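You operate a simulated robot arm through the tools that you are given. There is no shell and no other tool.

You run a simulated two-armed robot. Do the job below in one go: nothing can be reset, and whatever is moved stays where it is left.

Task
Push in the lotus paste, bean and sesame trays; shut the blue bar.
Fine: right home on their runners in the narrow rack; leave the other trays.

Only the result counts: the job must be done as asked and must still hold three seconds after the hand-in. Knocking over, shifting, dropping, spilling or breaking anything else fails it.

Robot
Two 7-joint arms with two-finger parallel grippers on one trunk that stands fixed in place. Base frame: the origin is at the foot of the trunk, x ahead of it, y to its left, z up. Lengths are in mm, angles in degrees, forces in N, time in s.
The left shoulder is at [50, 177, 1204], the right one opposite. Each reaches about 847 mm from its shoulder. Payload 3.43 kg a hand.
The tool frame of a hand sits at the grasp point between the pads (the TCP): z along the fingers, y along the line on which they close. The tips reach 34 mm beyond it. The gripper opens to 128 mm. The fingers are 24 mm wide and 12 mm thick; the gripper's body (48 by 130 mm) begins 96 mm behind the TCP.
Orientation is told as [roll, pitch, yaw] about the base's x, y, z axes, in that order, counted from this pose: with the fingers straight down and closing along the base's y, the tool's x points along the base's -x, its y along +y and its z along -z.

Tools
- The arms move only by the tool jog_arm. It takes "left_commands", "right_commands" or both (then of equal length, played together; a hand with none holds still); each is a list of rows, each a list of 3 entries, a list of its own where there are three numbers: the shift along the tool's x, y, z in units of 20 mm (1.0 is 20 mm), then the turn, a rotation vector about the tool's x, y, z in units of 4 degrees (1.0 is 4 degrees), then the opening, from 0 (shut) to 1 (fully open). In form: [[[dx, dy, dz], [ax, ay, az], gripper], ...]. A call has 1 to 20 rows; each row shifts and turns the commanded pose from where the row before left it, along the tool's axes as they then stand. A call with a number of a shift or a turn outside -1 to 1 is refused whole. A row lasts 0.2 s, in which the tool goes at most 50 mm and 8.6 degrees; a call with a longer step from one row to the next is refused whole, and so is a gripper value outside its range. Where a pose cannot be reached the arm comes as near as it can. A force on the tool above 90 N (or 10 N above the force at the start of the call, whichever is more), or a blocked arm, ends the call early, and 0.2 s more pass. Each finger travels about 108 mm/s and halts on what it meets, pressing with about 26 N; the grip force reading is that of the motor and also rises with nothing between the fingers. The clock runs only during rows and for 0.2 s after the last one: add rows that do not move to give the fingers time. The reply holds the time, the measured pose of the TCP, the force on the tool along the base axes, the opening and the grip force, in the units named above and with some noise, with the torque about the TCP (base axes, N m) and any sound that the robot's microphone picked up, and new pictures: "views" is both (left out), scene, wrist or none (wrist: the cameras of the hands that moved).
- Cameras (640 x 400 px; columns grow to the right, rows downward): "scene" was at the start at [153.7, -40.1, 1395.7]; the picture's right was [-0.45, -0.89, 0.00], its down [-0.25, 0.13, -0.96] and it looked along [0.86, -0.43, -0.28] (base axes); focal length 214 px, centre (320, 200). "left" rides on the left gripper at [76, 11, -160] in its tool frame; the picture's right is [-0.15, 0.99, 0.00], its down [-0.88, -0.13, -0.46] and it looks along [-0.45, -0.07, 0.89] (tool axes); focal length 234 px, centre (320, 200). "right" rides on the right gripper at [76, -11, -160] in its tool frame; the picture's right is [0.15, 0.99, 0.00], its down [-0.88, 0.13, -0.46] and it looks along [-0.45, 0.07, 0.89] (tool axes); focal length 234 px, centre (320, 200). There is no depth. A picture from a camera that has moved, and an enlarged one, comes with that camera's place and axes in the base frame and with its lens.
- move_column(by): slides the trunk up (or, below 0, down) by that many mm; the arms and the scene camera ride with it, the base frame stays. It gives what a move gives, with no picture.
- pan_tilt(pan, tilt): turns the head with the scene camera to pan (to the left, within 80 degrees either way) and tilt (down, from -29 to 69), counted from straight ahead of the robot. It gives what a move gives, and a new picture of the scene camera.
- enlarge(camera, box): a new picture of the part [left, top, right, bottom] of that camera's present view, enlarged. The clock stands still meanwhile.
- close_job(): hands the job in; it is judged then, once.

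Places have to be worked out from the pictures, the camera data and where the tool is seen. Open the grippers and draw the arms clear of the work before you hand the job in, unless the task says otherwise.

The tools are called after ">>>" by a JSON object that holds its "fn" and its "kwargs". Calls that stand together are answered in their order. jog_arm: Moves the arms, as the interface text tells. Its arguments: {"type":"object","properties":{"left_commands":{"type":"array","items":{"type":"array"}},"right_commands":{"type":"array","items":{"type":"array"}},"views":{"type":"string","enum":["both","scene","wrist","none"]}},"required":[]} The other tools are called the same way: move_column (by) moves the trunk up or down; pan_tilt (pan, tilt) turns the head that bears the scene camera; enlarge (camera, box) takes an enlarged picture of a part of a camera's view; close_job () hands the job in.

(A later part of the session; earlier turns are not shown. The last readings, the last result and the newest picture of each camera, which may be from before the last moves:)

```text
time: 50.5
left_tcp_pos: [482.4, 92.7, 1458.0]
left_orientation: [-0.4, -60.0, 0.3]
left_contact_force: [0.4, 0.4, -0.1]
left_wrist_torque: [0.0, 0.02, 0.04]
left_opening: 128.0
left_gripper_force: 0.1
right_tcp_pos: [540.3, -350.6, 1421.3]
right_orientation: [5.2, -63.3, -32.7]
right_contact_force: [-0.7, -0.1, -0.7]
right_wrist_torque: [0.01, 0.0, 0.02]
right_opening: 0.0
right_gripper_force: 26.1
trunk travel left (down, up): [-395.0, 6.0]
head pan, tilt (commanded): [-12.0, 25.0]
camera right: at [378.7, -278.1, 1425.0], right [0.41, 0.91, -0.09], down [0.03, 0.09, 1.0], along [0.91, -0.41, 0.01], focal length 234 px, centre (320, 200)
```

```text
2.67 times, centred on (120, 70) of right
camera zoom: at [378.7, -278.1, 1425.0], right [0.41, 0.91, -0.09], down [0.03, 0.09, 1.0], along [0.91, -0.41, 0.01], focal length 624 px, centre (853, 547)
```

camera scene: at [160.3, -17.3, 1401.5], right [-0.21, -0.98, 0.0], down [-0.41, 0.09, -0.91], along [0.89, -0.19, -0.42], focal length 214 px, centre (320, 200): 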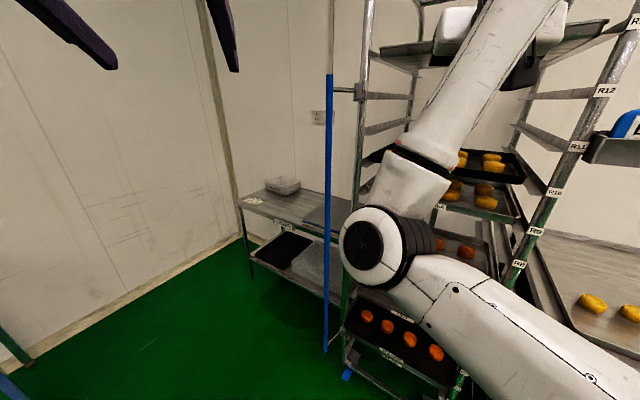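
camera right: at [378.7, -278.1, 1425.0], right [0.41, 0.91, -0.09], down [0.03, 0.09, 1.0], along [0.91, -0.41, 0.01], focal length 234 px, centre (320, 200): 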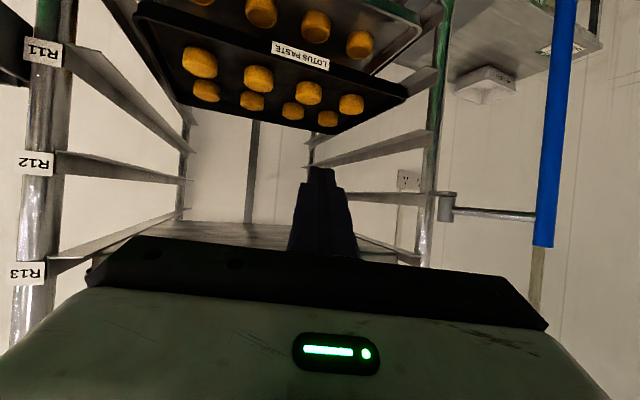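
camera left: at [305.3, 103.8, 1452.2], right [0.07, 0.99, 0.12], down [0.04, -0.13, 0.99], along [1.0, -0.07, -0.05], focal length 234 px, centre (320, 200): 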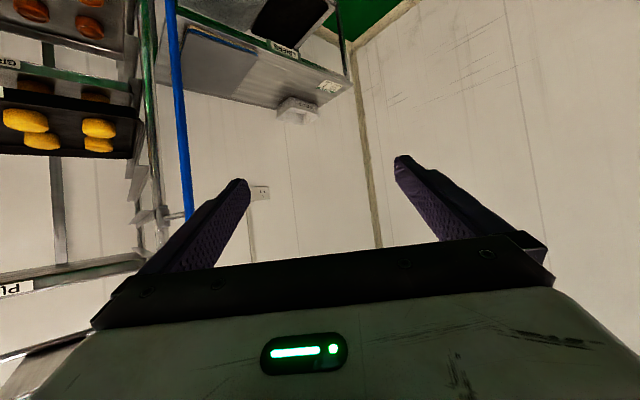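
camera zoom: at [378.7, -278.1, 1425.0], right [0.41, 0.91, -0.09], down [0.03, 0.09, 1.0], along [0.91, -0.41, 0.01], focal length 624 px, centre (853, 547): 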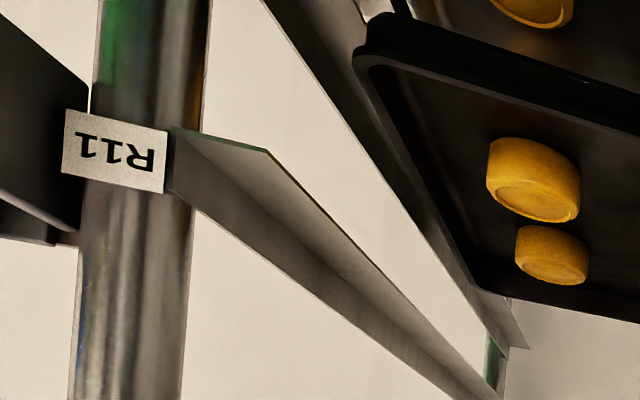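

Nothing on the runners marks a stop, so I want to see whether all the other trays share one depth. I retract a bit and lower the trunk to view yam, nut and the lower plain tray squarely.

>>> {"fn": "jog_arm", "kwargs": {"right_commands": [[[0.33, 0.207, -0.641], [0, 0, 0], 0], [[0.33, 0.207, -0.641], [0, 0, 0], 0], [[0, 0, 0], [0, 0, 0], 0]], "views": "none"}}

>>> {"fn": "move_column", "kwargs": {"by": -340}}

>>> {"fn": "jog_arm", "kwargs": {"right_commands": [[[0, 0, 0], [0, 0, 0], 0]], "views": "both"}}

```text
time: 51.4
left_tcp_pos: [482.1, 92.8, 1458.7]
left_orientation: [-0.4, -60.0, 0.4]
left_contact_force: [-0.3, 0.2, -0.5]
left_wrist_torque: [0.01, 0.01, -0.04]
left_opening: 127.9
left_gripper_force: 0.0
right_tcp_pos: [516.8, -332.2, 1425.2]
right_orientation: [6.1, -63.5, -33.5]
right_contact_force: [0.0, 0.2, -0.9]
right_wrist_torque: [-0.01, -0.04, -0.04]
right_opening: 0.0
right_gripper_force: 26.0
trunk travel left (down, up): [-395.0, 6.0]
head pan, tilt (commanded): [-12.0, 25.0]
```

```text
time: 54.7
left_tcp_pos: [482.1, 92.6, 1118.1]
left_orientation: [-0.5, -60.0, 0.3]
left_contact_force: [-0.1, -0.3, 0.5]
left_wrist_torque: [0.02, -0.02, 0.02]
left_opening: 127.9
left_gripper_force: 0.1
right_tcp_pos: [517.5, -330.4, 1082.3]
right_orientation: [5.4, -63.4, -32.8]
right_contact_force: [0.0, 0.0, 0.3]
right_wrist_torque: [-0.02, 0.01, -0.01]
right_opening: 0.0
right_gripper_force: 26.0
trunk travel left (down, up): [-55.0, 346.0]
head pan, tilt (commanded): [-12.0, 25.0]
```

```text
time: 55.1
left_tcp_pos: [482.1, 92.2, 1118.9]
left_orientation: [-0.5, -60.0, 0.4]
left_contact_force: [-0.3, 0.5, 0.1]
left_wrist_torque: [-0.01, 0.03, 0.01]
left_opening: 128.0
left_gripper_force: 0.1
right_tcp_pos: [517.6, -331.8, 1082.2]
right_orientation: [5.3, -63.4, -32.8]
right_contact_force: [0.3, -0.5, -0.1]
right_wrist_torque: [0.01, -0.01, 0.05]
right_opening: 0.1
right_gripper_force: 26.2
trunk travel left (down, up): [-55.0, 346.0]
head pan, tilt (commanded): [-12.0, 25.0]
camera scene: at [160.4, -17.3, 1061.5], right [-0.21, -0.98, 0.0], down [-0.41, 0.09, -0.91], along [0.89, -0.19, -0.42], focal length 214 px, centre (320, 200)
camera right: at [356.3, -257.7, 1085.9], right [0.41, 0.91, -0.09], down [0.03, 0.09, 1.0], along [0.91, -0.41, 0.01], focal length 234 px, centre (320, 200)
```

scene: 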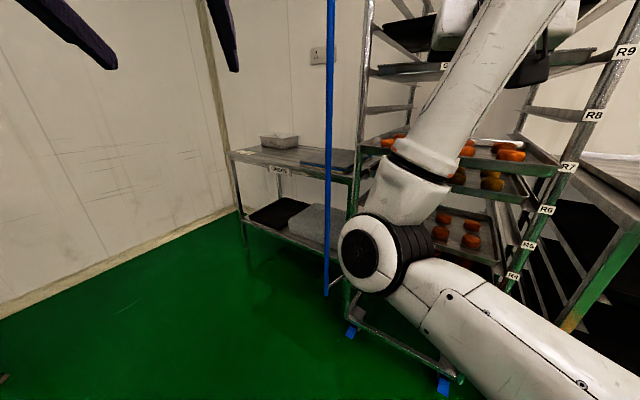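
right: 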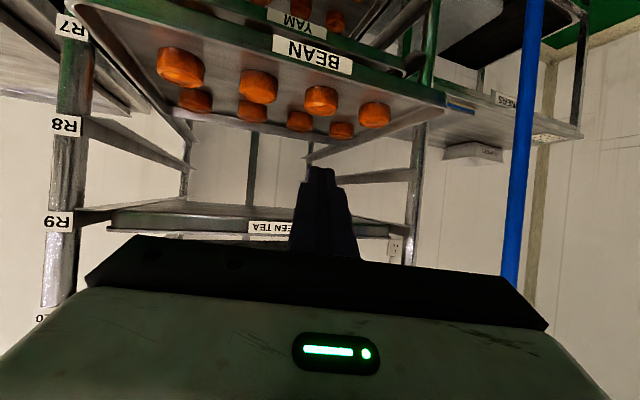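

From the early image I get nut at u≈769, green tea ≈770, and bean/sesame ≈677, so all the other trays share one home depth of about 770; lotus (806) went too deep past it and I'll draw it back later. Now I bring the hand down to the bean tray's height, staying ~25 mm in front of it.

>>> {"fn": "move_column", "kwargs": {"by": -55}}

>>> {"fn": "jog_arm", "kwargs": {"right_commands": [[[0.715, -0.033, 0.357], [0, 0, 0], 0], [[0.715, -0.033, 0.357], [0, 0, 0], 0], [[0.715, -0.033, 0.357], [0, 0, 0], 0], [[0.715, -0.033, 0.357], [0, 0, 0], 0], [[0, 0, 0], [0, 0, 0], 0]], "views": "wrist"}}

```text
time: 56.0
left_tcp_pos: [481.2, 92.8, 1064.0]
left_orientation: [-0.4, -60.0, 0.4]
left_contact_force: [0.0, -0.3, -0.2]
left_wrist_torque: [0.01, -0.01, -0.01]
left_opening: 127.9
left_gripper_force: 0.1
right_tcp_pos: [517.8, -330.8, 1028.0]
right_orientation: [5.4, -63.5, -32.8]
right_contact_force: [0.2, 0.6, -0.2]
right_wrist_torque: [0.03, -0.03, 0.01]
right_opening: 0.0
right_gripper_force: 25.8
trunk travel left (down, up): [0.0, 401.0]
head pan, tilt (commanded): [-12.0, 25.0]
```

```text
time: 57.2
left_tcp_pos: [481.7, 92.8, 1063.3]
left_orientation: [-0.4, -60.0, 0.4]
left_contact_force: [-0.4, -0.4, 0.7]
left_wrist_torque: [-0.01, -0.02, -0.04]
left_opening: 128.1
left_gripper_force: 0.1
right_tcp_pos: [515.6, -333.2, 968.9]
right_orientation: [5.8, -64.0, -33.6]
right_contact_force: [-0.7, 0.2, -0.1]
right_wrist_torque: [-0.03, 0.0, 0.03]
right_opening: 0.1
right_gripper_force: 25.4
trunk travel left (down, up): [0.0, 401.0]
head pan, tilt (commanded): [-12.0, 25.0]
camera right: at [354.5, -259.1, 969.7], right [0.42, 0.91, -0.09], down [0.02, 0.09, 1.0], along [0.91, -0.42, 0.02], focal length 234 px, centre (320, 200)
```

right: 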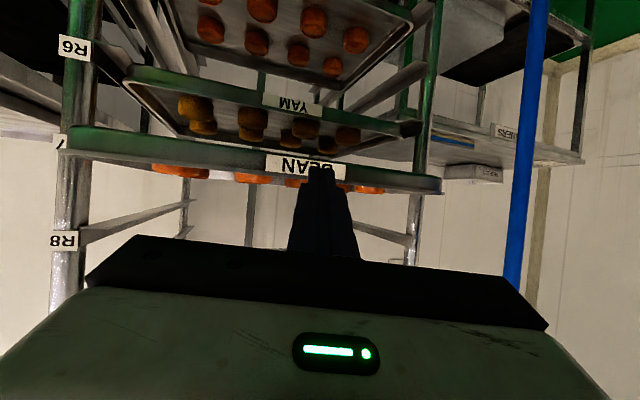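

Bean's face spans z≈926-955 here, yam sits deeper below it. I lower the tip to mid-face and push along the rack direction to about 18 mm short of home, then check.

>>> {"fn": "jog_arm", "kwargs": {"right_commands": [[[0.54, -0.026, 0.262], [0, 0, 0], 0], [[0.54, -0.026, 0.262], [0, 0, 0], 0], [[-0.216, -0.133, 0.431], [0, 0, 0], 0], [[-0.216, -0.133, 0.431], [0, 0, 0], 0], [[0, 0, 0], [0, 0, 0], 0]], "views": "wrist"}}

```text
time: 58.4
left_tcp_pos: [482.9, 91.8, 1062.8]
left_orientation: [-0.3, -60.0, 0.4]
left_contact_force: [-0.5, 0.4, -0.6]
left_wrist_torque: [0.03, 0.02, -0.02]
left_opening: 128.0
left_gripper_force: 0.0
right_tcp_pos: [530.8, -346.6, 937.2]
right_orientation: [2.9, -63.5, -31.0]
right_contact_force: [0.1, -0.2, -0.3]
right_wrist_torque: [-0.01, 0.01, -0.02]
right_opening: 0.0
right_gripper_force: 26.0
trunk travel left (down, up): [0.0, 401.0]
head pan, tilt (commanded): [-12.0, 25.0]
camera right: at [370.1, -272.6, 940.5], right [0.42, 0.9, -0.11], down [0.04, 0.1, 0.99], along [0.91, -0.42, 0.01], focal length 234 px, centre (320, 200)
```

right: 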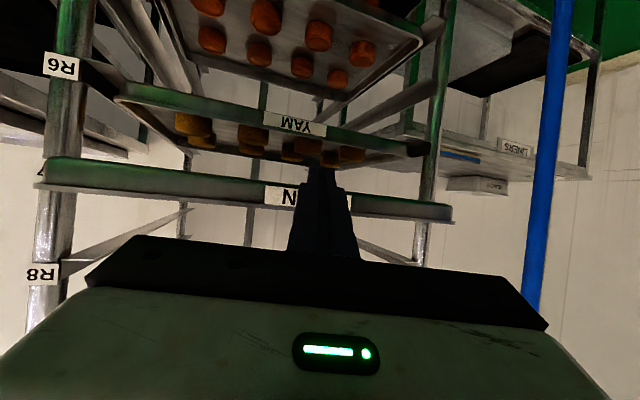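

The tip is a touch low (933 vs face 926-955), so I raise it 12 mm, then push 80 mm, stopping short of home.

>>> {"fn": "jog_arm", "kwargs": {"right_commands": [[[-0.537, 0.014, -0.267], [0, 0, 0], 0], [[0, 0, 0], [0, 0, 0], 0]], "views": "none"}}

>>> {"fn": "jog_arm", "kwargs": {"right_commands": [[[-0.218, -0.133, 0.43], [0, 0, 0], 0], [[-0.218, -0.133, 0.43], [0, 0, 0], 0], [[-0.218, -0.133, 0.43], [0, 0, 0], 0], [[0, 0, 0], [0, 0, 0], 0]], "views": "wrist"}}

```text
time: 59.0
left_tcp_pos: [482.4, 93.0, 1063.7]
left_orientation: [-0.4, -60.0, 0.4]
left_contact_force: [-0.2, 0.3, -0.3]
left_wrist_torque: [-0.02, -0.01, 0.01]
left_opening: 128.0
left_gripper_force: 0.1
right_tcp_pos: [530.9, -346.3, 949.8]
right_orientation: [3.5, -63.5, -31.5]
right_contact_force: [0.2, 0.7, -1.3]
right_wrist_torque: [0.0, -0.03, 0.01]
right_opening: 0.0
right_gripper_force: 25.7
trunk travel left (down, up): [0.0, 401.0]
head pan, tilt (commanded): [-12.0, 25.0]
```

```text
time: 60.0
left_tcp_pos: [482.4, 92.5, 1063.9]
left_orientation: [-0.5, -60.0, 0.4]
left_contact_force: [-0.1, -0.3, 0.7]
left_wrist_torque: [-0.02, 0.0, 0.01]
left_opening: 128.0
left_gripper_force: 0.1
right_tcp_pos: [554.3, -366.8, 946.9]
right_orientation: [3.7, -63.3, -31.4]
right_contact_force: [-0.5, 1.6, -1.7]
right_wrist_torque: [0.08, 0.08, 0.02]
right_opening: 0.2
right_gripper_force: 26.1
trunk travel left (down, up): [0.0, 401.0]
head pan, tilt (commanded): [-12.0, 25.0]
camera right: at [393.0, -292.3, 951.8], right [0.41, 0.91, -0.1], down [0.04, 0.1, 0.99], along [0.91, -0.41, 0.01], focal length 234 px, centre (320, 200)
```

right: 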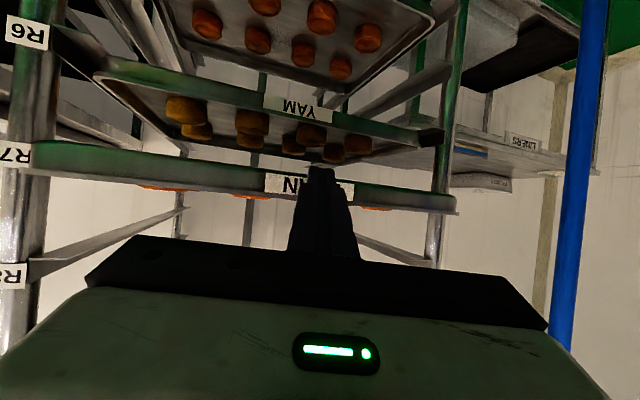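

Contact made and bean is sliding with ~2 N. I push 50 mm more, then measure.

>>> {"fn": "jog_arm", "kwargs": {"right_commands": [[[-0.218, -0.133, 0.43], [0, 0, 0], 0], [[-0.218, -0.133, 0.43], [0, 0, 0], 0], [[-0.218, -0.133, 0.43], [0, 0, 0], 0], [[-0.218, -0.133, 0.43], [0, 0, 0], 0], [[-0.218, -0.133, 0.43], [0, 0, 0], 0], [[0, 0, 0], [0, 0, 0], 0]], "views": "wrist"}}

>>> {"fn": "enlarge", "kwargs": {"camera": "right", "box": [340, 60, 500, 240]}}

>>> {"fn": "enlarge", "kwargs": {"camera": "right", "box": [0, 0, 160, 200]}}

```text
time: 61.4
left_tcp_pos: [482.6, 92.6, 1063.5]
left_orientation: [-0.4, -60.0, 0.5]
left_contact_force: [-0.6, 0.7, -1.0]
left_wrist_torque: [0.01, -0.01, 0.01]
left_opening: 127.9
left_gripper_force: 0.0
right_tcp_pos: [591.6, -398.3, 948.8]
right_orientation: [4.3, -63.1, -31.7]
right_contact_force: [-1.5, 1.5, -1.3]
right_wrist_torque: [0.04, 0.08, -0.02]
right_opening: 0.0
right_gripper_force: 26.3
trunk travel left (down, up): [0.0, 401.0]
head pan, tilt (commanded): [-12.0, 25.0]
camera right: at [429.4, -325.2, 952.6], right [0.41, 0.91, -0.1], down [0.04, 0.09, 1.0], along [0.91, -0.41, 0.0], focal length 234 px, centre (320, 200)
```

right: 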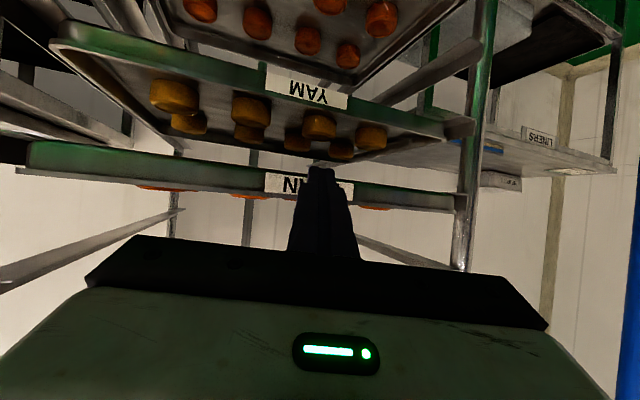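

```text
2.22 times, centred on (420, 150) of right
camera zoom: at [429.4, -325.2, 952.6], right [0.41, 0.91, -0.1], down [0.04, 0.09, 1.0], along [0.91, -0.41, 0.0], focal length 520 px, centre (98, 311)
```

zoom: 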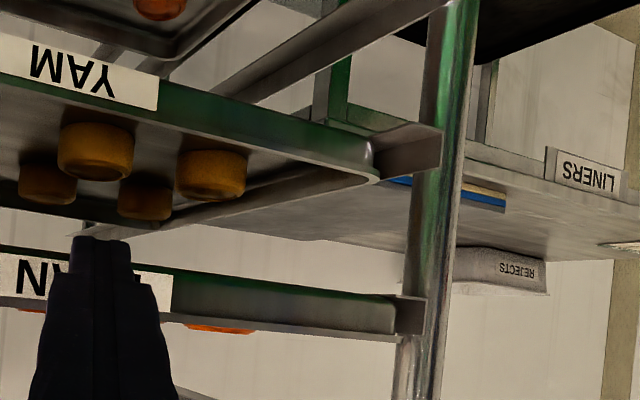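

```text
2.00 times, centred on (80, 100) of right
camera zoom: at [429.4, -325.2, 952.6], right [0.41, 0.91, -0.1], down [0.04, 0.09, 1.0], along [0.91, -0.41, 0.0], focal length 468 px, centre (800, 400)
```

zoom: 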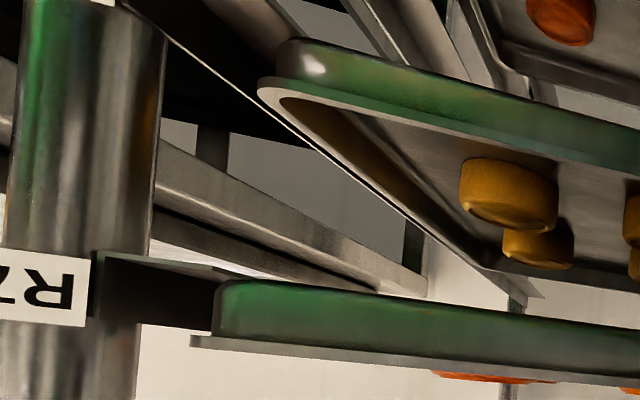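

Measured in one picture: yam front at u≈771, bean now at ≈748, so about 22 mm remain. I push 20 mm in small steps and measure again.

>>> {"fn": "jog_arm", "kwargs": {"right_commands": [[[-0.15, -0.1, 0.3], [0, 0, 0], 0], [[-0.15, -0.1, 0.3], [0, 0, 0], 0], [[-0.13, -0.08, 0.26], [0, 0, 0], 0], [[0, 0, 0], [0, 0, 0], 0]], "views": "wrist"}}

>>> {"fn": "enlarge", "kwargs": {"camera": "right", "box": [340, 60, 500, 240]}}

>>> {"fn": "enlarge", "kwargs": {"camera": "right", "box": [0, 0, 160, 200]}}

```text
time: 62.4
left_tcp_pos: [482.0, 92.8, 1064.4]
left_orientation: [-0.4, -60.0, 0.4]
left_contact_force: [-0.9, 0.6, -1.0]
left_wrist_torque: [0.01, -0.01, -0.01]
left_opening: 128.1
left_gripper_force: 0.0
right_tcp_pos: [605.7, -410.8, 949.1]
right_orientation: [4.4, -63.2, -31.7]
right_contact_force: [-1.9, 2.6, 0.2]
right_wrist_torque: [0.02, 0.03, -0.02]
right_opening: 0.1
right_gripper_force: 26.0
trunk travel left (down, up): [0.0, 401.0]
head pan, tilt (commanded): [-12.0, 25.0]
camera right: at [443.7, -338.2, 952.7], right [0.4, 0.91, -0.1], down [0.03, 0.09, 1.0], along [0.91, -0.41, 0.0], focal length 234 px, centre (320, 200)
```

right: 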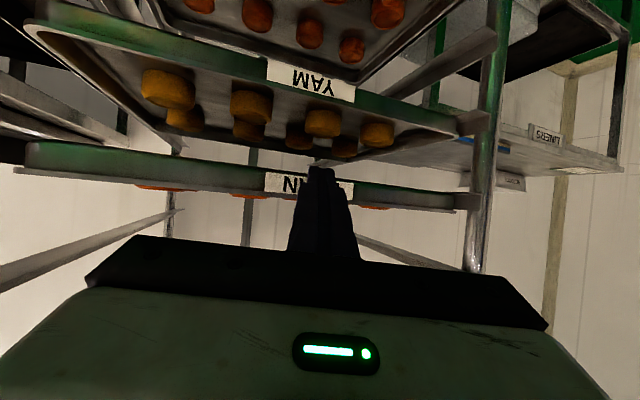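

```text
2.22 times, centred on (420, 150) of right
camera zoom: at [443.7, -338.2, 952.7], right [0.4, 0.91, -0.1], down [0.03, 0.09, 1.0], along [0.91, -0.41, 0.0], focal length 520 px, centre (98, 311)
```

zoom: 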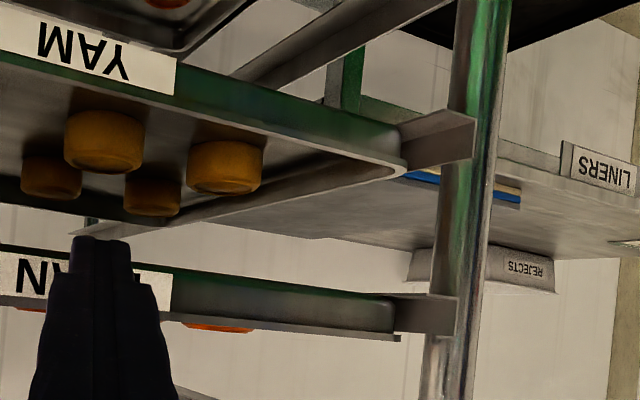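

```text
2.00 times, centred on (80, 100) of right
camera zoom: at [443.7, -338.2, 952.7], right [0.4, 0.91, -0.1], down [0.03, 0.09, 1.0], along [0.91, -0.41, 0.0], focal length 468 px, centre (800, 400)
```

zoom: 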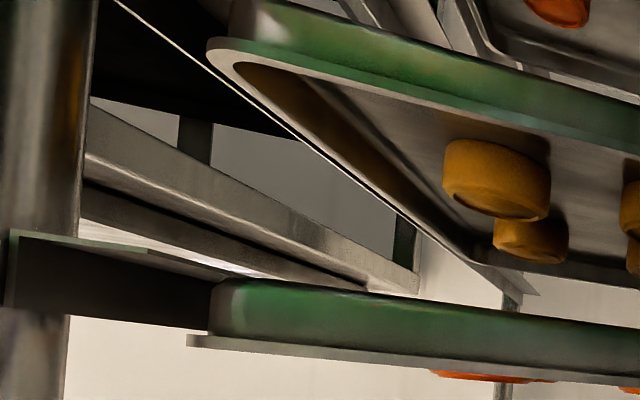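

Bean is now at u≈768 and yam at ≈771.6; I nudge it the last ~3 mm.

>>> {"fn": "jog_arm", "kwargs": {"right_commands": [[[-0.07, -0.045, 0.14], [0, 0, 0], 0], [[0, 0, 0], [0, 0, 0], 0]], "views": "wrist"}}

>>> {"fn": "enlarge", "kwargs": {"camera": "right", "box": [340, 60, 500, 240]}}

>>> {"fn": "enlarge", "kwargs": {"camera": "right", "box": [0, 0, 160, 200]}}

```text
time: 63.0
left_tcp_pos: [481.3, 93.1, 1063.4]
left_orientation: [-0.4, -60.0, 0.5]
left_contact_force: [0.6, 0.5, 0.1]
left_wrist_torque: [-0.03, 0.02, 0.02]
left_opening: 128.0
left_gripper_force: 0.0
right_tcp_pos: [608.3, -412.8, 950.9]
right_orientation: [4.5, -63.2, -31.7]
right_contact_force: [-1.9, 3.0, -1.3]
right_wrist_torque: [0.0, 0.02, 0.0]
right_opening: 0.2
right_gripper_force: 25.8
trunk travel left (down, up): [0.0, 401.0]
head pan, tilt (commanded): [-12.0, 25.0]
camera right: at [445.8, -340.2, 953.2], right [0.4, 0.91, -0.1], down [0.03, 0.09, 1.0], along [0.91, -0.41, 0.01], focal length 234 px, centre (320, 200)
```

right: 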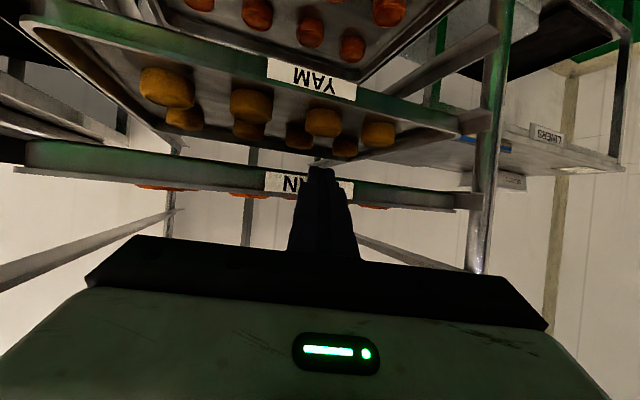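

```text
2.22 times, centred on (420, 150) of right
camera zoom: at [445.8, -340.2, 953.2], right [0.4, 0.91, -0.1], down [0.03, 0.09, 1.0], along [0.91, -0.41, 0.01], focal length 520 px, centre (98, 311)
```

zoom: 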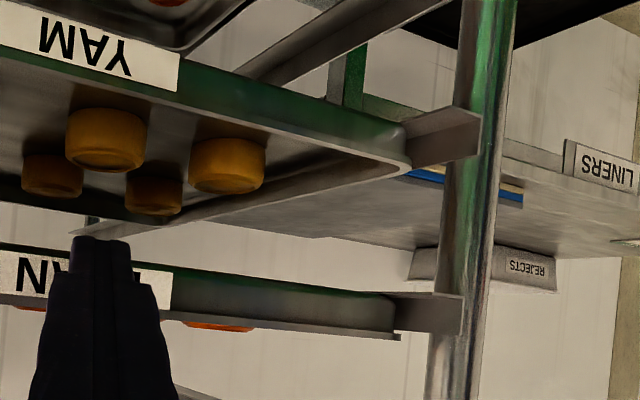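

```text
2.00 times, centred on (80, 100) of right
camera zoom: at [445.8, -340.2, 953.2], right [0.4, 0.91, -0.1], down [0.03, 0.09, 1.0], along [0.91, -0.41, 0.01], focal length 468 px, centre (800, 400)
```

zoom: 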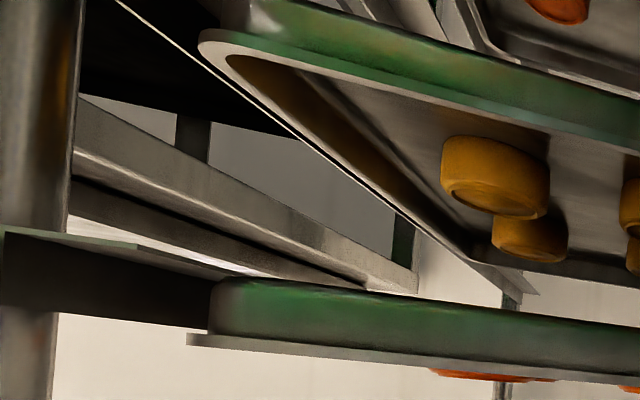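

Bean (≈771.2) is now level with yam (≈771.6), within about a millimetre, so bean is home. I back the hand straight out 115 mm.

>>> {"fn": "jog_arm", "kwargs": {"right_commands": [[[0.327, 0.2, -0.645], [0, 0, 0], 0], [[0.327, 0.2, -0.645], [0, 0, 0], 0], [[0.327, 0.2, -0.645], [0, 0, 0], 0], [[0.327, 0.2, -0.645], [0, 0, 0], 0], [[0.327, 0.2, -0.645], [0, 0, 0], 0], [[0.327, 0.2, -0.645], [0, 0, 0], 0], [[0.327, 0.2, -0.645], [0, 0, 0], 0], [[0.327, 0.2, -0.645], [0, 0, 0], 0], [[0, 0, 0], [0, 0, 0], 0]], "views": "both"}}

```text
time: 65.0
left_tcp_pos: [481.9, 93.4, 1063.8]
left_orientation: [-0.4, -60.1, 0.3]
left_contact_force: [0.0, -0.8, -0.7]
left_wrist_torque: [0.0, 0.0, 0.03]
left_opening: 127.9
left_gripper_force: 0.1
right_tcp_pos: [517.7, -337.4, 958.2]
right_orientation: [5.8, -64.0, -33.7]
right_contact_force: [0.0, 0.8, -0.6]
right_wrist_torque: [-0.02, 0.04, 0.0]
right_opening: 0.1
right_gripper_force: 25.9
trunk travel left (down, up): [0.0, 401.0]
head pan, tilt (commanded): [-12.0, 25.0]
camera scene: at [160.4, -17.3, 1006.5], right [-0.21, -0.98, 0.0], down [-0.41, 0.09, -0.91], along [0.89, -0.19, -0.42], focal length 214 px, centre (320, 200)
camera right: at [356.3, -262.8, 959.0], right [0.42, 0.9, -0.09], down [0.02, 0.09, 1.0], along [0.91, -0.42, 0.02], focal length 234 px, centre (320, 200)
```

scene: 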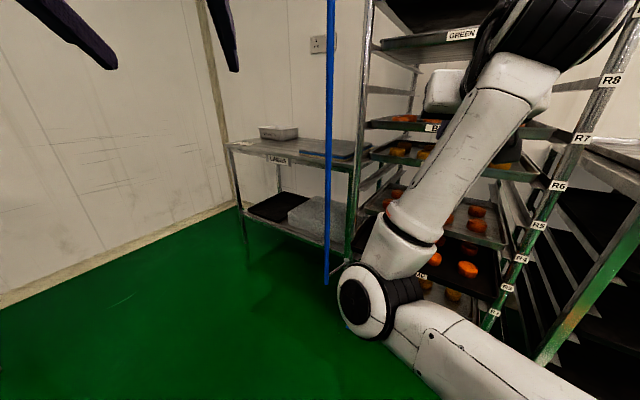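
right: 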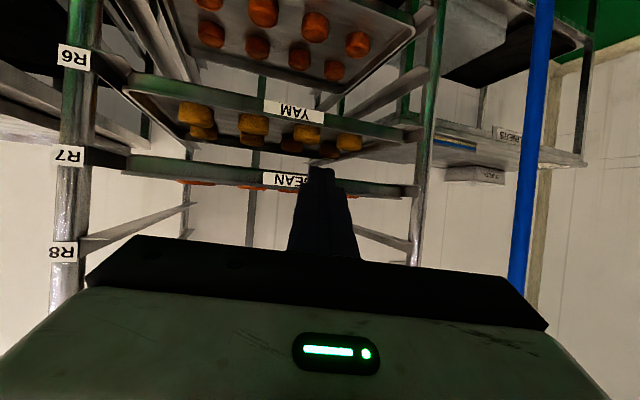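

Bean and yam are flush in the picture. Now I lower the hand in front of the rack toward the sesame tray (rim about z 575), 200 mm first, keeping the tips ~25 mm in front of sesame's plane.

>>> {"fn": "jog_arm", "kwargs": {"right_commands": [[[0.92, -0.031, 0.393], [0, 0, 0], 0], [[0.92, -0.031, 0.393], [0, 0, 0], 0], [[0.92, -0.031, 0.393], [0, 0, 0], 0], [[0.92, -0.031, 0.393], [0, 0, 0], 0], [[0.92, -0.031, 0.393], [0, 0, 0], 0], [[0.92, -0.031, 0.393], [0, 0, 0], 0], [[0.92, -0.031, 0.393], [0, 0, 0], 0], [[0.92, -0.031, 0.393], [0, 0, 0], 0], [[0.92, -0.031, 0.393], [0, 0, 0], 0], [[0.92, -0.031, 0.393], [0, 0, 0], 0], [[0, 0, 0], [0, 0, 0], 0]], "views": "both"}}

```text
time: 67.4
left_tcp_pos: [482.6, 92.4, 1062.3]
left_orientation: [-0.3, -60.0, 0.4]
left_contact_force: [0.7, -0.5, 1.2]
left_wrist_torque: [-0.01, -0.01, -0.01]
left_opening: 127.9
left_gripper_force: 0.0
right_tcp_pos: [509.5, -328.0, 753.6]
right_orientation: [1.8, -64.3, -29.4]
right_contact_force: [0.0, 0.4, -0.4]
right_wrist_torque: [-0.07, -0.01, 0.01]
right_opening: 0.0
right_gripper_force: 25.6
trunk travel left (down, up): [0.0, 401.0]
head pan, tilt (commanded): [-12.0, 25.0]
camera scene: at [160.4, -17.3, 1006.5], right [-0.21, -0.98, 0.0], down [-0.41, 0.09, -0.91], along [0.89, -0.19, -0.42], focal length 214 px, centre (320, 200)
camera right: at [348.3, -254.7, 755.3], right [0.41, 0.91, -0.12], down [0.03, 0.12, 0.99], along [0.91, -0.41, 0.02], focal length 234 px, centre (320, 200)
```

scene: 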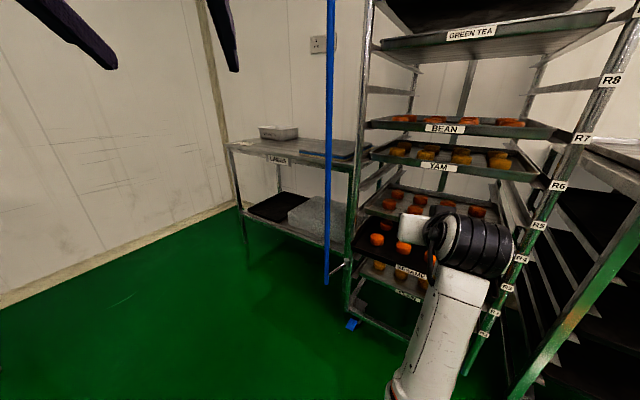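
right: 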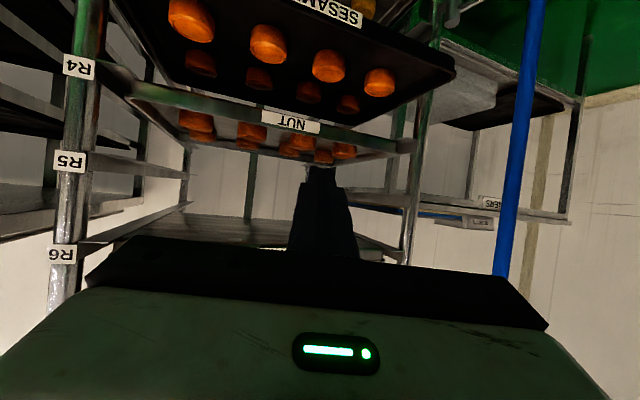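

The hand follows well. The sesame label centre is at z≈557, so I go down another ~185 mm.

>>> {"fn": "jog_arm", "kwargs": {"right_commands": [[[0.9, -0.014, 0.433], [0, 0, 0], 0], [[0.9, -0.014, 0.433], [0, 0, 0], 0], [[0.9, -0.014, 0.433], [0, 0, 0], 0], [[0.9, -0.014, 0.433], [0, 0, 0], 0], [[0.9, -0.014, 0.433], [0, 0, 0], 0], [[0.9, -0.014, 0.433], [0, 0, 0], 0], [[0.9, -0.014, 0.433], [0, 0, 0], 0], [[0.9, -0.014, 0.433], [0, 0, 0], 0], [[0, 0, 0], [0, 0, 0], 0]], "views": "both"}}

```text
time: 68.3
left_tcp_pos: [482.3, 92.1, 1064.7]
left_orientation: [-0.6, -60.0, 0.5]
left_contact_force: [0.1, -0.5, -0.1]
left_wrist_torque: [-0.01, 0.01, 0.03]
left_opening: 127.8
left_gripper_force: 0.0
right_tcp_pos: [523.7, -340.2, 771.3]
right_orientation: [13.9, -72.3, -40.2]
right_contact_force: [0.5, 0.0, 0.0]
right_wrist_torque: [-0.03, 0.02, -0.01]
right_opening: 0.1
right_gripper_force: 26.3
right hand out of reach, approached as far as the arm can: row 2, 3, 4
trunk travel left (down, up): [0.0, 401.0]
head pan, tilt (commanded): [-12.0, 25.0]
stopped in row 4 (right hand): the arm was blocked; the commanded pose is now the measured one
camera scene: at [160.4, -17.3, 1006.5], right [-0.21, -0.98, 0.0], down [-0.41, 0.09, -0.91], along [0.89, -0.19, -0.42], focal length 214 px, centre (320, 200)
camera right: at [362.4, -269.5, 746.9], right [0.41, 0.91, -0.07], down [-0.13, 0.13, 0.98], along [0.9, -0.4, 0.17], focal length 234 px, centre (320, 200)
```

scene: 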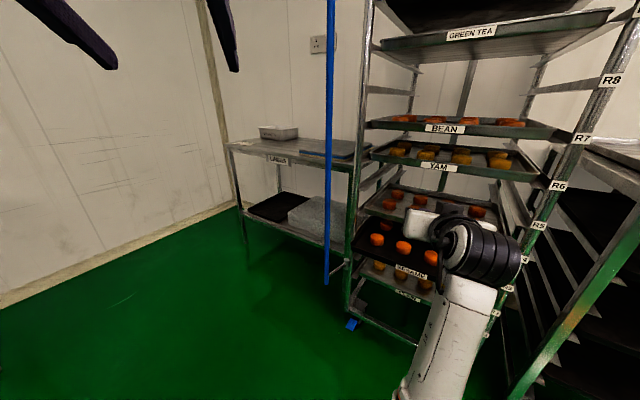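
right: 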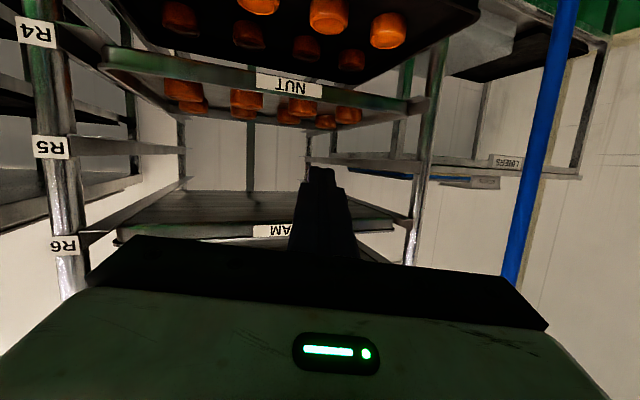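

The arm hit its folding limit at shoulder height. I restore the hand's orientation and shift it 70 mm to the left, where the arm is more extended, before going down past shoulder level.

>>> {"fn": "jog_arm", "kwargs": {"right_commands": [[[-0.1, 0.88, 0.11], [0.21, 0.54, -0.14], 0], [[-0.1, 0.88, 0.11], [0.21, 0.54, -0.14], 0], [[-0.1, 0.88, 0.11], [0.21, 0.54, -0.14], 0], [[-0.1, 0.88, 0.11], [0.21, 0.54, -0.14], 0], [[0, 0, 0], [0, 0, 0], 0]], "views": "none"}}

```text
time: 69.7
left_tcp_pos: [482.4, 91.6, 1063.9]
left_orientation: [-0.3, -59.9, 0.3]
left_contact_force: [0.3, 0.0, 0.0]
left_wrist_torque: [0.0, 0.0, -0.01]
left_opening: 128.0
left_gripper_force: 0.1
right_tcp_pos: [543.9, -338.4, 744.0]
right_orientation: [-9.5, -59.8, -22.6]
right_contact_force: [0.7, -0.3, 0.6]
right_wrist_torque: [0.01, -0.01, -0.01]
right_opening: 0.0
right_gripper_force: 26.2
right hand out of reach, approached as far as the arm can: row 2, 3, 4
trunk travel left (down, up): [0.0, 401.0]
head pan, tilt (commanded): [-12.0, 25.0]
stopped in row 5 (right hand): the arm was blocked; the commanded pose is now the measured one
```

The arm is blocked whenever it goes left, with nothing at the hand; most likely the two elbows are meeting in front of the chest. I move the left hand 200 mm further left, out of the way.

>>> {"fn": "jog_arm", "kwargs": {"left_commands": [[[0, 1, 0], [0, 0, 0], 1], [[0, 1, 0], [0, 0, 0], 1], [[0, 1, 0], [0, 0, 0], 1], [[0, 1, 0], [0, 0, 0], 1], [[0, 1, 0], [0, 0, 0], 1], [[0, 1, 0], [0, 0, 0], 1], [[0, 1, 0], [0, 0, 0], 1], [[0, 1, 0], [0, 0, 0], 1], [[0, 1, 0], [0, 0, 0], 1], [[0, 1, 0], [0, 0, 0], 1], [[0, 0, 0], [0, 0, 0], 1]], "views": "both"}}

```text
time: 72.1
left_tcp_pos: [480.1, 293.0, 1063.0]
left_orientation: [-0.3, -60.0, 0.5]
left_contact_force: [0.4, 0.6, 0.1]
left_wrist_torque: [0.04, 0.02, 0.04]
left_opening: 128.1
left_gripper_force: 0.1
right_tcp_pos: [545.0, -338.9, 746.1]
right_orientation: [-9.5, -59.9, -22.8]
right_contact_force: [-0.4, 0.6, 0.3]
right_wrist_torque: [0.01, -0.02, 0.02]
right_opening: 0.1
right_gripper_force: 25.9
trunk travel left (down, up): [0.0, 401.0]
head pan, tilt (commanded): [-12.0, 25.0]
camera scene: at [160.4, -17.2, 1006.5], right [-0.21, -0.98, 0.0], down [-0.41, 0.09, -0.91], along [0.89, -0.19, -0.42], focal length 214 px, centre (320, 200)
camera left: at [303.7, 304.4, 1077.1], right [0.07, 0.99, 0.12], down [0.05, -0.13, 0.99], along [1.0, -0.07, -0.05], focal length 234 px, centre (320, 200)
```

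scene: 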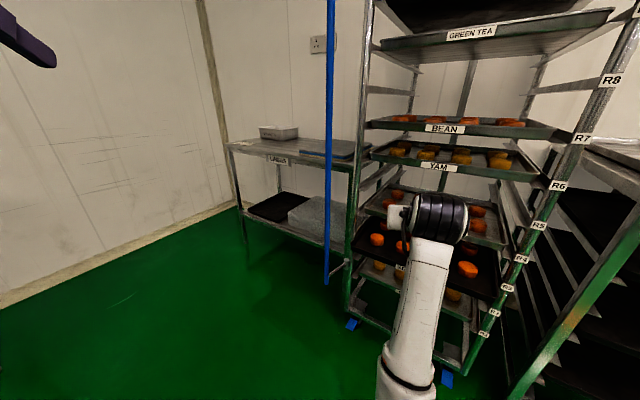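
left: 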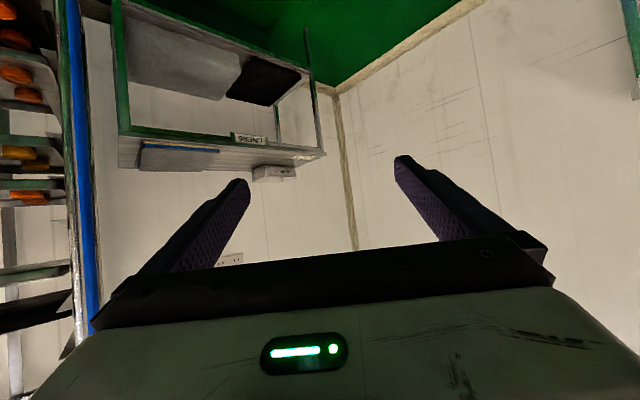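

Left arm is clear now. I look down to see where the right elbow is before moving on.

>>> {"fn": "pan_tilt", "kwargs": {"pan": -15, "tilt": 60}}

```text
time: 73.1
left_tcp_pos: [480.4, 293.1, 1063.0]
left_orientation: [-0.4, -60.0, 0.4]
left_contact_force: [0.6, 0.0, 0.2]
left_wrist_torque: [-0.03, 0.02, -0.02]
left_opening: 128.0
left_gripper_force: 0.2
right_tcp_pos: [546.1, -337.8, 744.3]
right_orientation: [-9.4, -59.9, -22.7]
right_contact_force: [-0.3, -0.2, 0.0]
right_wrist_torque: [-0.03, -0.02, -0.01]
right_opening: 0.0
right_gripper_force: 26.0
trunk travel left (down, up): [0.0, 401.0]
head pan, tilt (commanded): [-15.0, 60.0]
camera scene: at [134.7, -15.4, 956.5], right [-0.26, -0.97, 0.0], down [-0.84, 0.22, -0.5], along [0.48, -0.13, -0.87], focal length 214 px, centre (320, 200)
```

scene: 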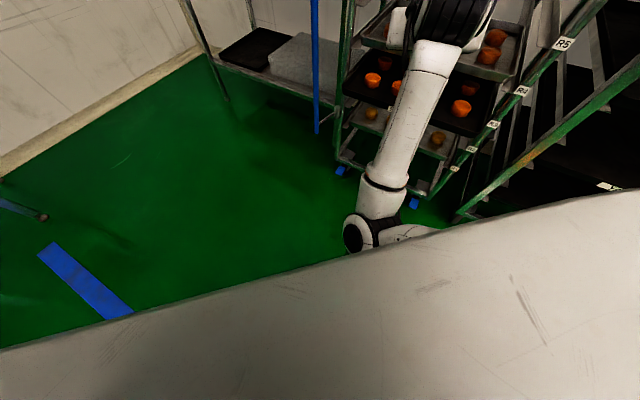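

The elbow hangs inward near the trunk, which is what blocks it. A higher shoulder will let the arm hang naturally for the low tray: I raise the trunk 275 mm (hand rises in front of trays that are already home), and look at the pose.

>>> {"fn": "move_column", "kwargs": {"by": 275}}

>>> {"fn": "pan_tilt", "kwargs": {"pan": -12, "tilt": 35}}

```text
time: 75.9
left_tcp_pos: [481.0, 293.2, 1337.3]
left_orientation: [-0.4, -60.0, 0.4]
left_contact_force: [-0.2, -0.6, -0.1]
left_wrist_torque: [-0.02, 0.0, 0.0]
left_opening: 128.1
left_gripper_force: 0.1
right_tcp_pos: [545.6, -337.7, 1019.4]
right_orientation: [-9.4, -59.7, -22.6]
right_contact_force: [0.8, 0.1, 0.2]
right_wrist_torque: [-0.01, 0.0, 0.04]
right_opening: 0.2
right_gripper_force: 26.2
trunk travel left (down, up): [-275.0, 126.0]
head pan, tilt (commanded): [-15.0, 60.0]
```

```text
time: 76.8
left_tcp_pos: [479.8, 292.1, 1339.0]
left_orientation: [-0.4, -60.0, 0.4]
left_contact_force: [-0.4, -0.3, 1.2]
left_wrist_torque: [-0.03, 0.02, -0.03]
left_opening: 128.2
left_gripper_force: 0.0
right_tcp_pos: [545.6, -337.6, 1019.2]
right_orientation: [-9.5, -59.9, -22.7]
right_contact_force: [0.3, 0.9, 0.8]
right_wrist_torque: [0.02, -0.01, 0.0]
right_opening: 0.0
right_gripper_force: 25.8
trunk travel left (down, up): [-275.0, 126.0]
head pan, tilt (commanded): [-12.0, 35.0]
camera scene: at [156.4, -16.5, 1265.6], right [-0.21, -0.98, 0.0], down [-0.56, 0.12, -0.82], along [0.8, -0.17, -0.57], focal length 214 px, centre (320, 200)
```

scene: 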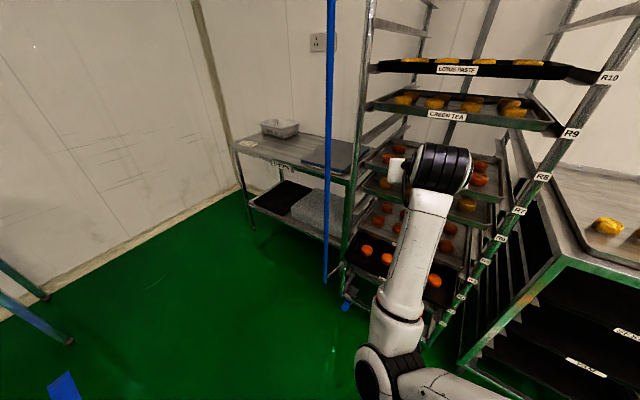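

Arm posture looks fine from here. I extend the hand 60 mm toward the rack (tips to about u 733, trays at 771) and start lowering 100 mm to cross shoulder level with the arm more stretched.

>>> {"fn": "jog_arm", "kwargs": {"right_commands": [[[-0.352, -0.168, 0.641], [0, 0, 0], 0], [[-0.352, -0.168, 0.641], [0, 0, 0], 0], [[-0.352, -0.168, 0.641], [0, 0, 0], 0], [[-0.352, -0.168, 0.641], [0, 0, 0], 0], [[0.864, 0.083, 0.496], [0, 0, 0], 0], [[0.864, 0.083, 0.496], [0, 0, 0], 0], [[0.864, 0.083, 0.496], [0, 0, 0], 0], [[0.864, 0.083, 0.496], [0, 0, 0], 0], [[0.864, 0.083, 0.496], [0, 0, 0], 0], [[0, 0, 0], [0, 0, 0], 0]], "views": "both"}}

```text
time: 77.7
left_tcp_pos: [479.8, 292.3, 1338.0]
left_orientation: [-0.4, -60.0, 0.4]
left_contact_force: [-0.4, 0.1, -0.1]
left_wrist_torque: [-0.05, 0.04, 0.0]
left_opening: 128.0
left_gripper_force: 0.0
right_tcp_pos: [559.5, -391.9, 945.0]
right_orientation: [-18.9, -52.3, -16.5]
right_contact_force: [0.3, -0.1, 0.1]
right_wrist_torque: [0.03, 0.0, 0.02]
right_opening: 0.2
right_gripper_force: 25.5
trunk travel left (down, up): [-275.0, 126.0]
head pan, tilt (commanded): [-12.0, 35.0]
stopped in row 4 (right hand): the arm was blocked; the commanded pose is now the measured one
camera scene: at [156.3, -16.5, 1265.7], right [-0.21, -0.98, 0.0], down [-0.56, 0.12, -0.82], along [0.8, -0.17, -0.57], focal length 214 px, centre (320, 200)
camera right: at [408.4, -304.9, 980.2], right [0.42, 0.85, -0.31], down [0.3, 0.2, 0.93], along [0.86, -0.49, -0.17], focal length 234 px, centre (320, 200)
```

scene: 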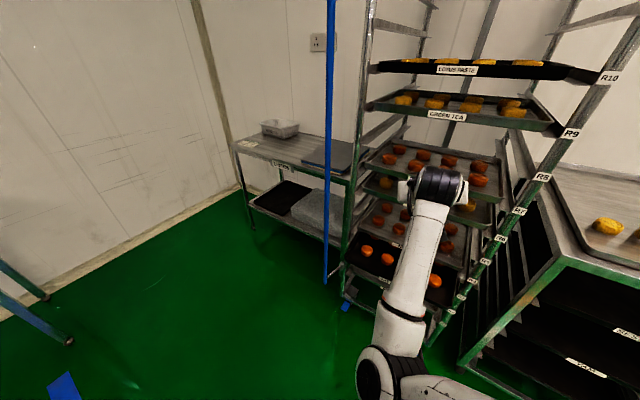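
right: 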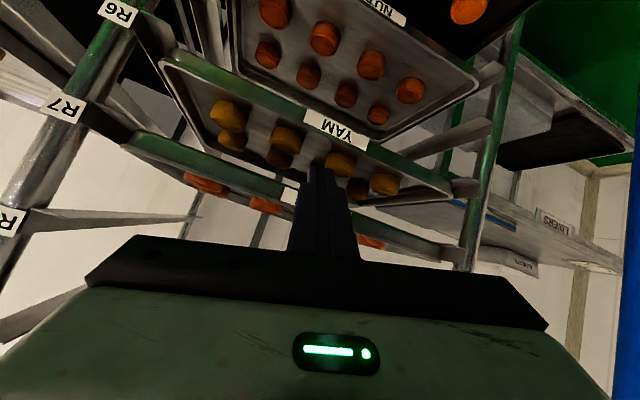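

The hand drifted oddly instead of going straight forward, so some part of the arm is held. I look straight down at the elbow and upper arm.

>>> {"fn": "pan_tilt", "kwargs": {"pan": -25, "tilt": 66}}

>>> {"fn": "enlarge", "kwargs": {"camera": "scene", "box": [280, 100, 640, 400]}}

```text
time: 78.7
left_tcp_pos: [480.9, 292.7, 1339.3]
left_orientation: [-0.3, -59.9, 0.4]
left_contact_force: [0.0, 0.1, 0.1]
left_wrist_torque: [-0.02, 0.02, -0.01]
left_opening: 127.8
left_gripper_force: 0.1
right_tcp_pos: [558.8, -392.1, 945.8]
right_orientation: [-18.9, -52.4, -16.3]
right_contact_force: [-0.2, -0.7, 0.6]
right_wrist_torque: [0.03, 0.02, 0.05]
right_opening: 0.0
right_gripper_force: 26.2
trunk travel left (down, up): [-275.0, 126.0]
head pan, tilt (commanded): [-25.0, 66.0]
camera scene: at [124.2, -23.2, 1224.8], right [-0.42, -0.91, 0.0], down [-0.83, 0.39, -0.41], along [0.37, -0.17, -0.91], focal length 214 px, centre (320, 200)
```

scene: 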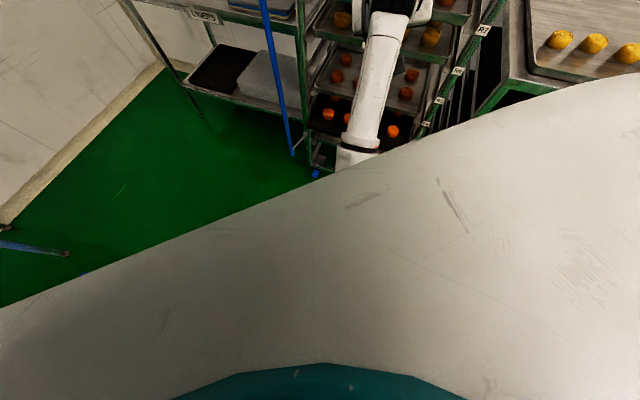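

```text
1.33 times, centred on (460, 250) of scene
camera zoom: at [124.2, -23.2, 1224.8], right [-0.42, -0.91, 0.0], down [-0.83, 0.39, -0.41], along [0.37, -0.17, -0.91], focal length 286 px, centre (133, 133)
```

zoom: 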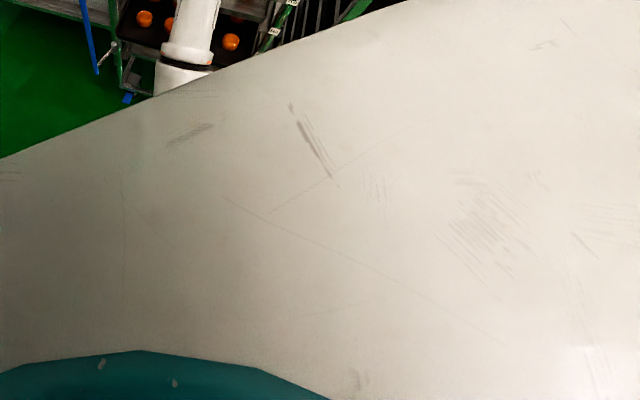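

The wide chest of the robot reaches to about x 170, so my right elbow has been caught between hand and chest. I lift the hand a bit and see whether the arm follows freely again.

>>> {"fn": "jog_arm", "kwargs": {"right_commands": [[[-0.6, -0.1, -0.4], [0, 0, 0], 0], [[-0.6, -0.1, -0.4], [0, 0, 0], 0], [[-0.6, -0.1, -0.4], [0, 0, 0], 0], [[0, 0, 0], [0, 0, 0], 0]], "views": "none"}}

```text
time: 79.9
left_tcp_pos: [480.9, 292.3, 1338.1]
left_orientation: [-0.3, -60.1, 0.5]
left_contact_force: [0.6, 0.3, 0.1]
left_wrist_torque: [0.02, -0.02, 0.03]
left_opening: 127.7
left_gripper_force: 0.0
right_tcp_pos: [540.1, -413.6, 935.2]
right_orientation: [-25.5, -46.2, -13.1]
right_contact_force: [0.0, 0.6, 1.2]
right_wrist_torque: [-0.01, -0.01, 0.02]
right_opening: 0.1
right_gripper_force: 26.5
trunk travel left (down, up): [-275.0, 126.0]
head pan, tilt (commanded): [-25.0, 66.0]
stopped in row 4 (right hand): the arm was blocked; the commanded pose is now the measured one
```

The arm seems to be swinging over to another elbow posture. I look at it before any further move.

>>> {"fn": "pan_tilt", "kwargs": {"pan": -20, "tilt": 30}}

>>> {"fn": "jog_arm", "kwargs": {"right_commands": [[[0, 0, 0], [0, 0, 0], 0]], "views": "wrist"}}

```text
time: 80.9
left_tcp_pos: [480.4, 292.2, 1338.4]
left_orientation: [-0.4, -60.0, 0.4]
left_contact_force: [0.1, 0.3, 0.9]
left_wrist_torque: [0.0, 0.04, 0.03]
left_opening: 128.1
left_gripper_force: 0.0
right_tcp_pos: [540.9, -412.4, 935.6]
right_orientation: [-25.5, -46.2, -13.0]
right_contact_force: [0.4, -0.6, 0.1]
right_wrist_torque: [-0.01, 0.0, 0.0]
right_opening: 0.0
right_gripper_force: 25.6
trunk travel left (down, up): [-275.0, 126.0]
head pan, tilt (commanded): [-20.0, 30.0]
camera scene: at [155.3, -29.1, 1273.4], right [-0.34, -0.94, 0.0], down [-0.47, 0.17, -0.87], along [0.81, -0.3, -0.5], focal length 214 px, centre (320, 200)
```

scene: 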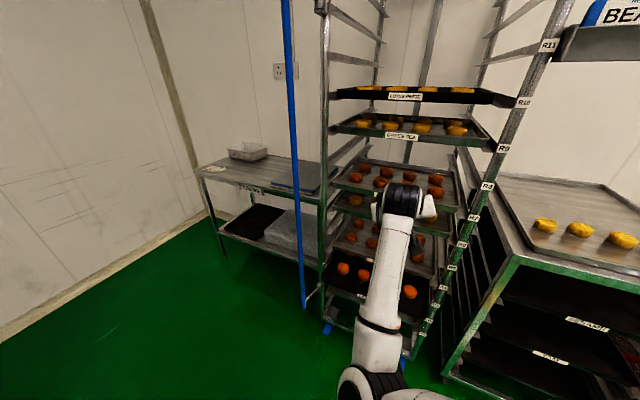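

```text
time: 81.3
left_tcp_pos: [480.4, 293.4, 1338.5]
left_orientation: [-0.4, -60.0, 0.4]
left_contact_force: [-1.0, -0.5, -0.2]
left_wrist_torque: [-0.02, 0.03, -0.01]
left_opening: 127.8
left_gripper_force: 0.0
right_tcp_pos: [540.3, -411.6, 935.0]
right_orientation: [-25.5, -46.3, -13.1]
right_contact_force: [-0.2, -0.6, 0.0]
right_wrist_torque: [0.0, -0.02, 0.01]
right_opening: 0.0
right_gripper_force: 26.5
trunk travel left (down, up): [-275.0, 126.0]
head pan, tilt (commanded): [-20.0, 30.0]
camera right: at [397.8, -318.8, 983.9], right [0.4, 0.82, -0.4], down [0.41, 0.23, 0.88], along [0.82, -0.52, -0.25], focal length 234 px, centre (320, 200)
```

right: 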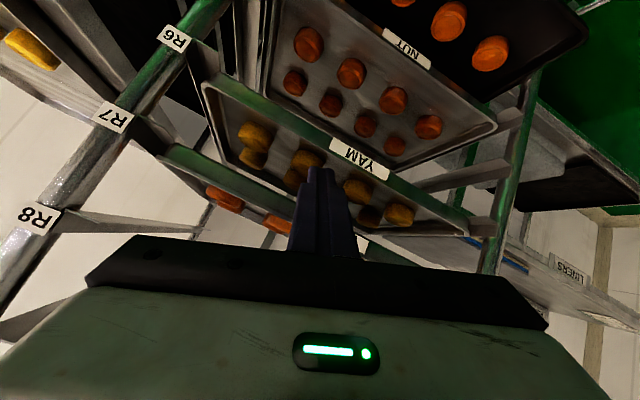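

The elbow hangs down-left against the chest because the hand points right. I turn the hand's heading back toward straight ahead (yaw positive) about the TCP, which should bring the elbow out to the right; first 24°.

>>> {"fn": "jog_arm", "kwargs": {"right_commands": [[[0, 0, 0], [-0.722, -0.298, -0.625], 0], [[0, 0, 0], [-0.722, -0.298, -0.625], 0], [[0, 0, 0], [-0.722, -0.298, -0.625], 0], [[0, 0, 0], [-0.722, -0.298, -0.625], 0], [[0, 0, 0], [-0.722, -0.298, -0.625], 0], [[0, 0, 0], [-0.722, -0.298, -0.625], 0], [[0, 0, 0], [0, 0, 0], 0]], "views": "both"}}

```text
time: 83.1
left_tcp_pos: [479.0, 292.7, 1336.8]
left_orientation: [-0.3, -60.0, 0.4]
left_contact_force: [-0.5, -0.1, 0.1]
left_wrist_torque: [-0.01, 0.0, 0.01]
left_opening: 127.9
left_gripper_force: 0.0
right_tcp_pos: [516.5, -430.8, 892.6]
right_orientation: [-26.9, -40.2, 10.6]
right_contact_force: [0.3, 0.2, 0.2]
right_wrist_torque: [0.05, -0.02, 0.01]
right_opening: 0.0
right_gripper_force: 25.8
trunk travel left (down, up): [-275.0, 126.0]
head pan, tilt (commanded): [-20.0, 30.0]
stopped in row 7 (right hand): the arm was blocked; the commanded pose is now the measured one
camera scene: at [155.3, -29.2, 1273.5], right [-0.34, -0.94, 0.0], down [-0.47, 0.17, -0.87], along [0.81, -0.3, -0.5], focal length 214 px, centre (320, 200)
camera right: at [354.8, -397.8, 957.2], right [0.01, 0.9, -0.44], down [0.38, 0.4, 0.83], along [0.92, -0.18, -0.34], focal length 234 px, centre (320, 200)
```

scene: 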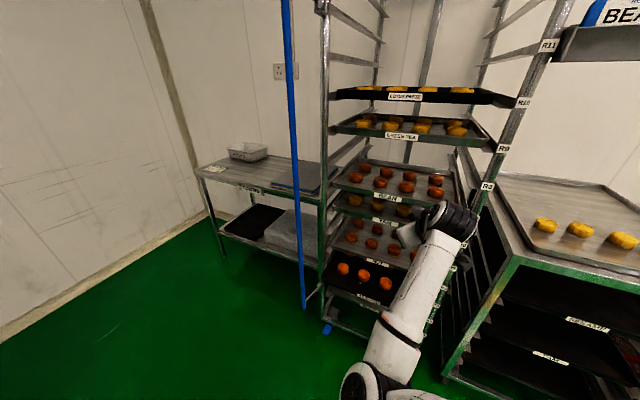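
right: 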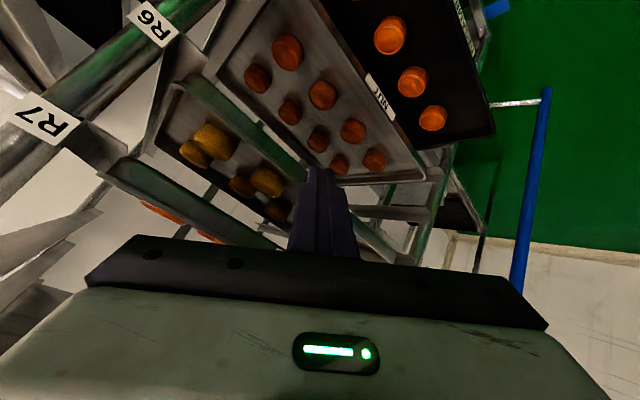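

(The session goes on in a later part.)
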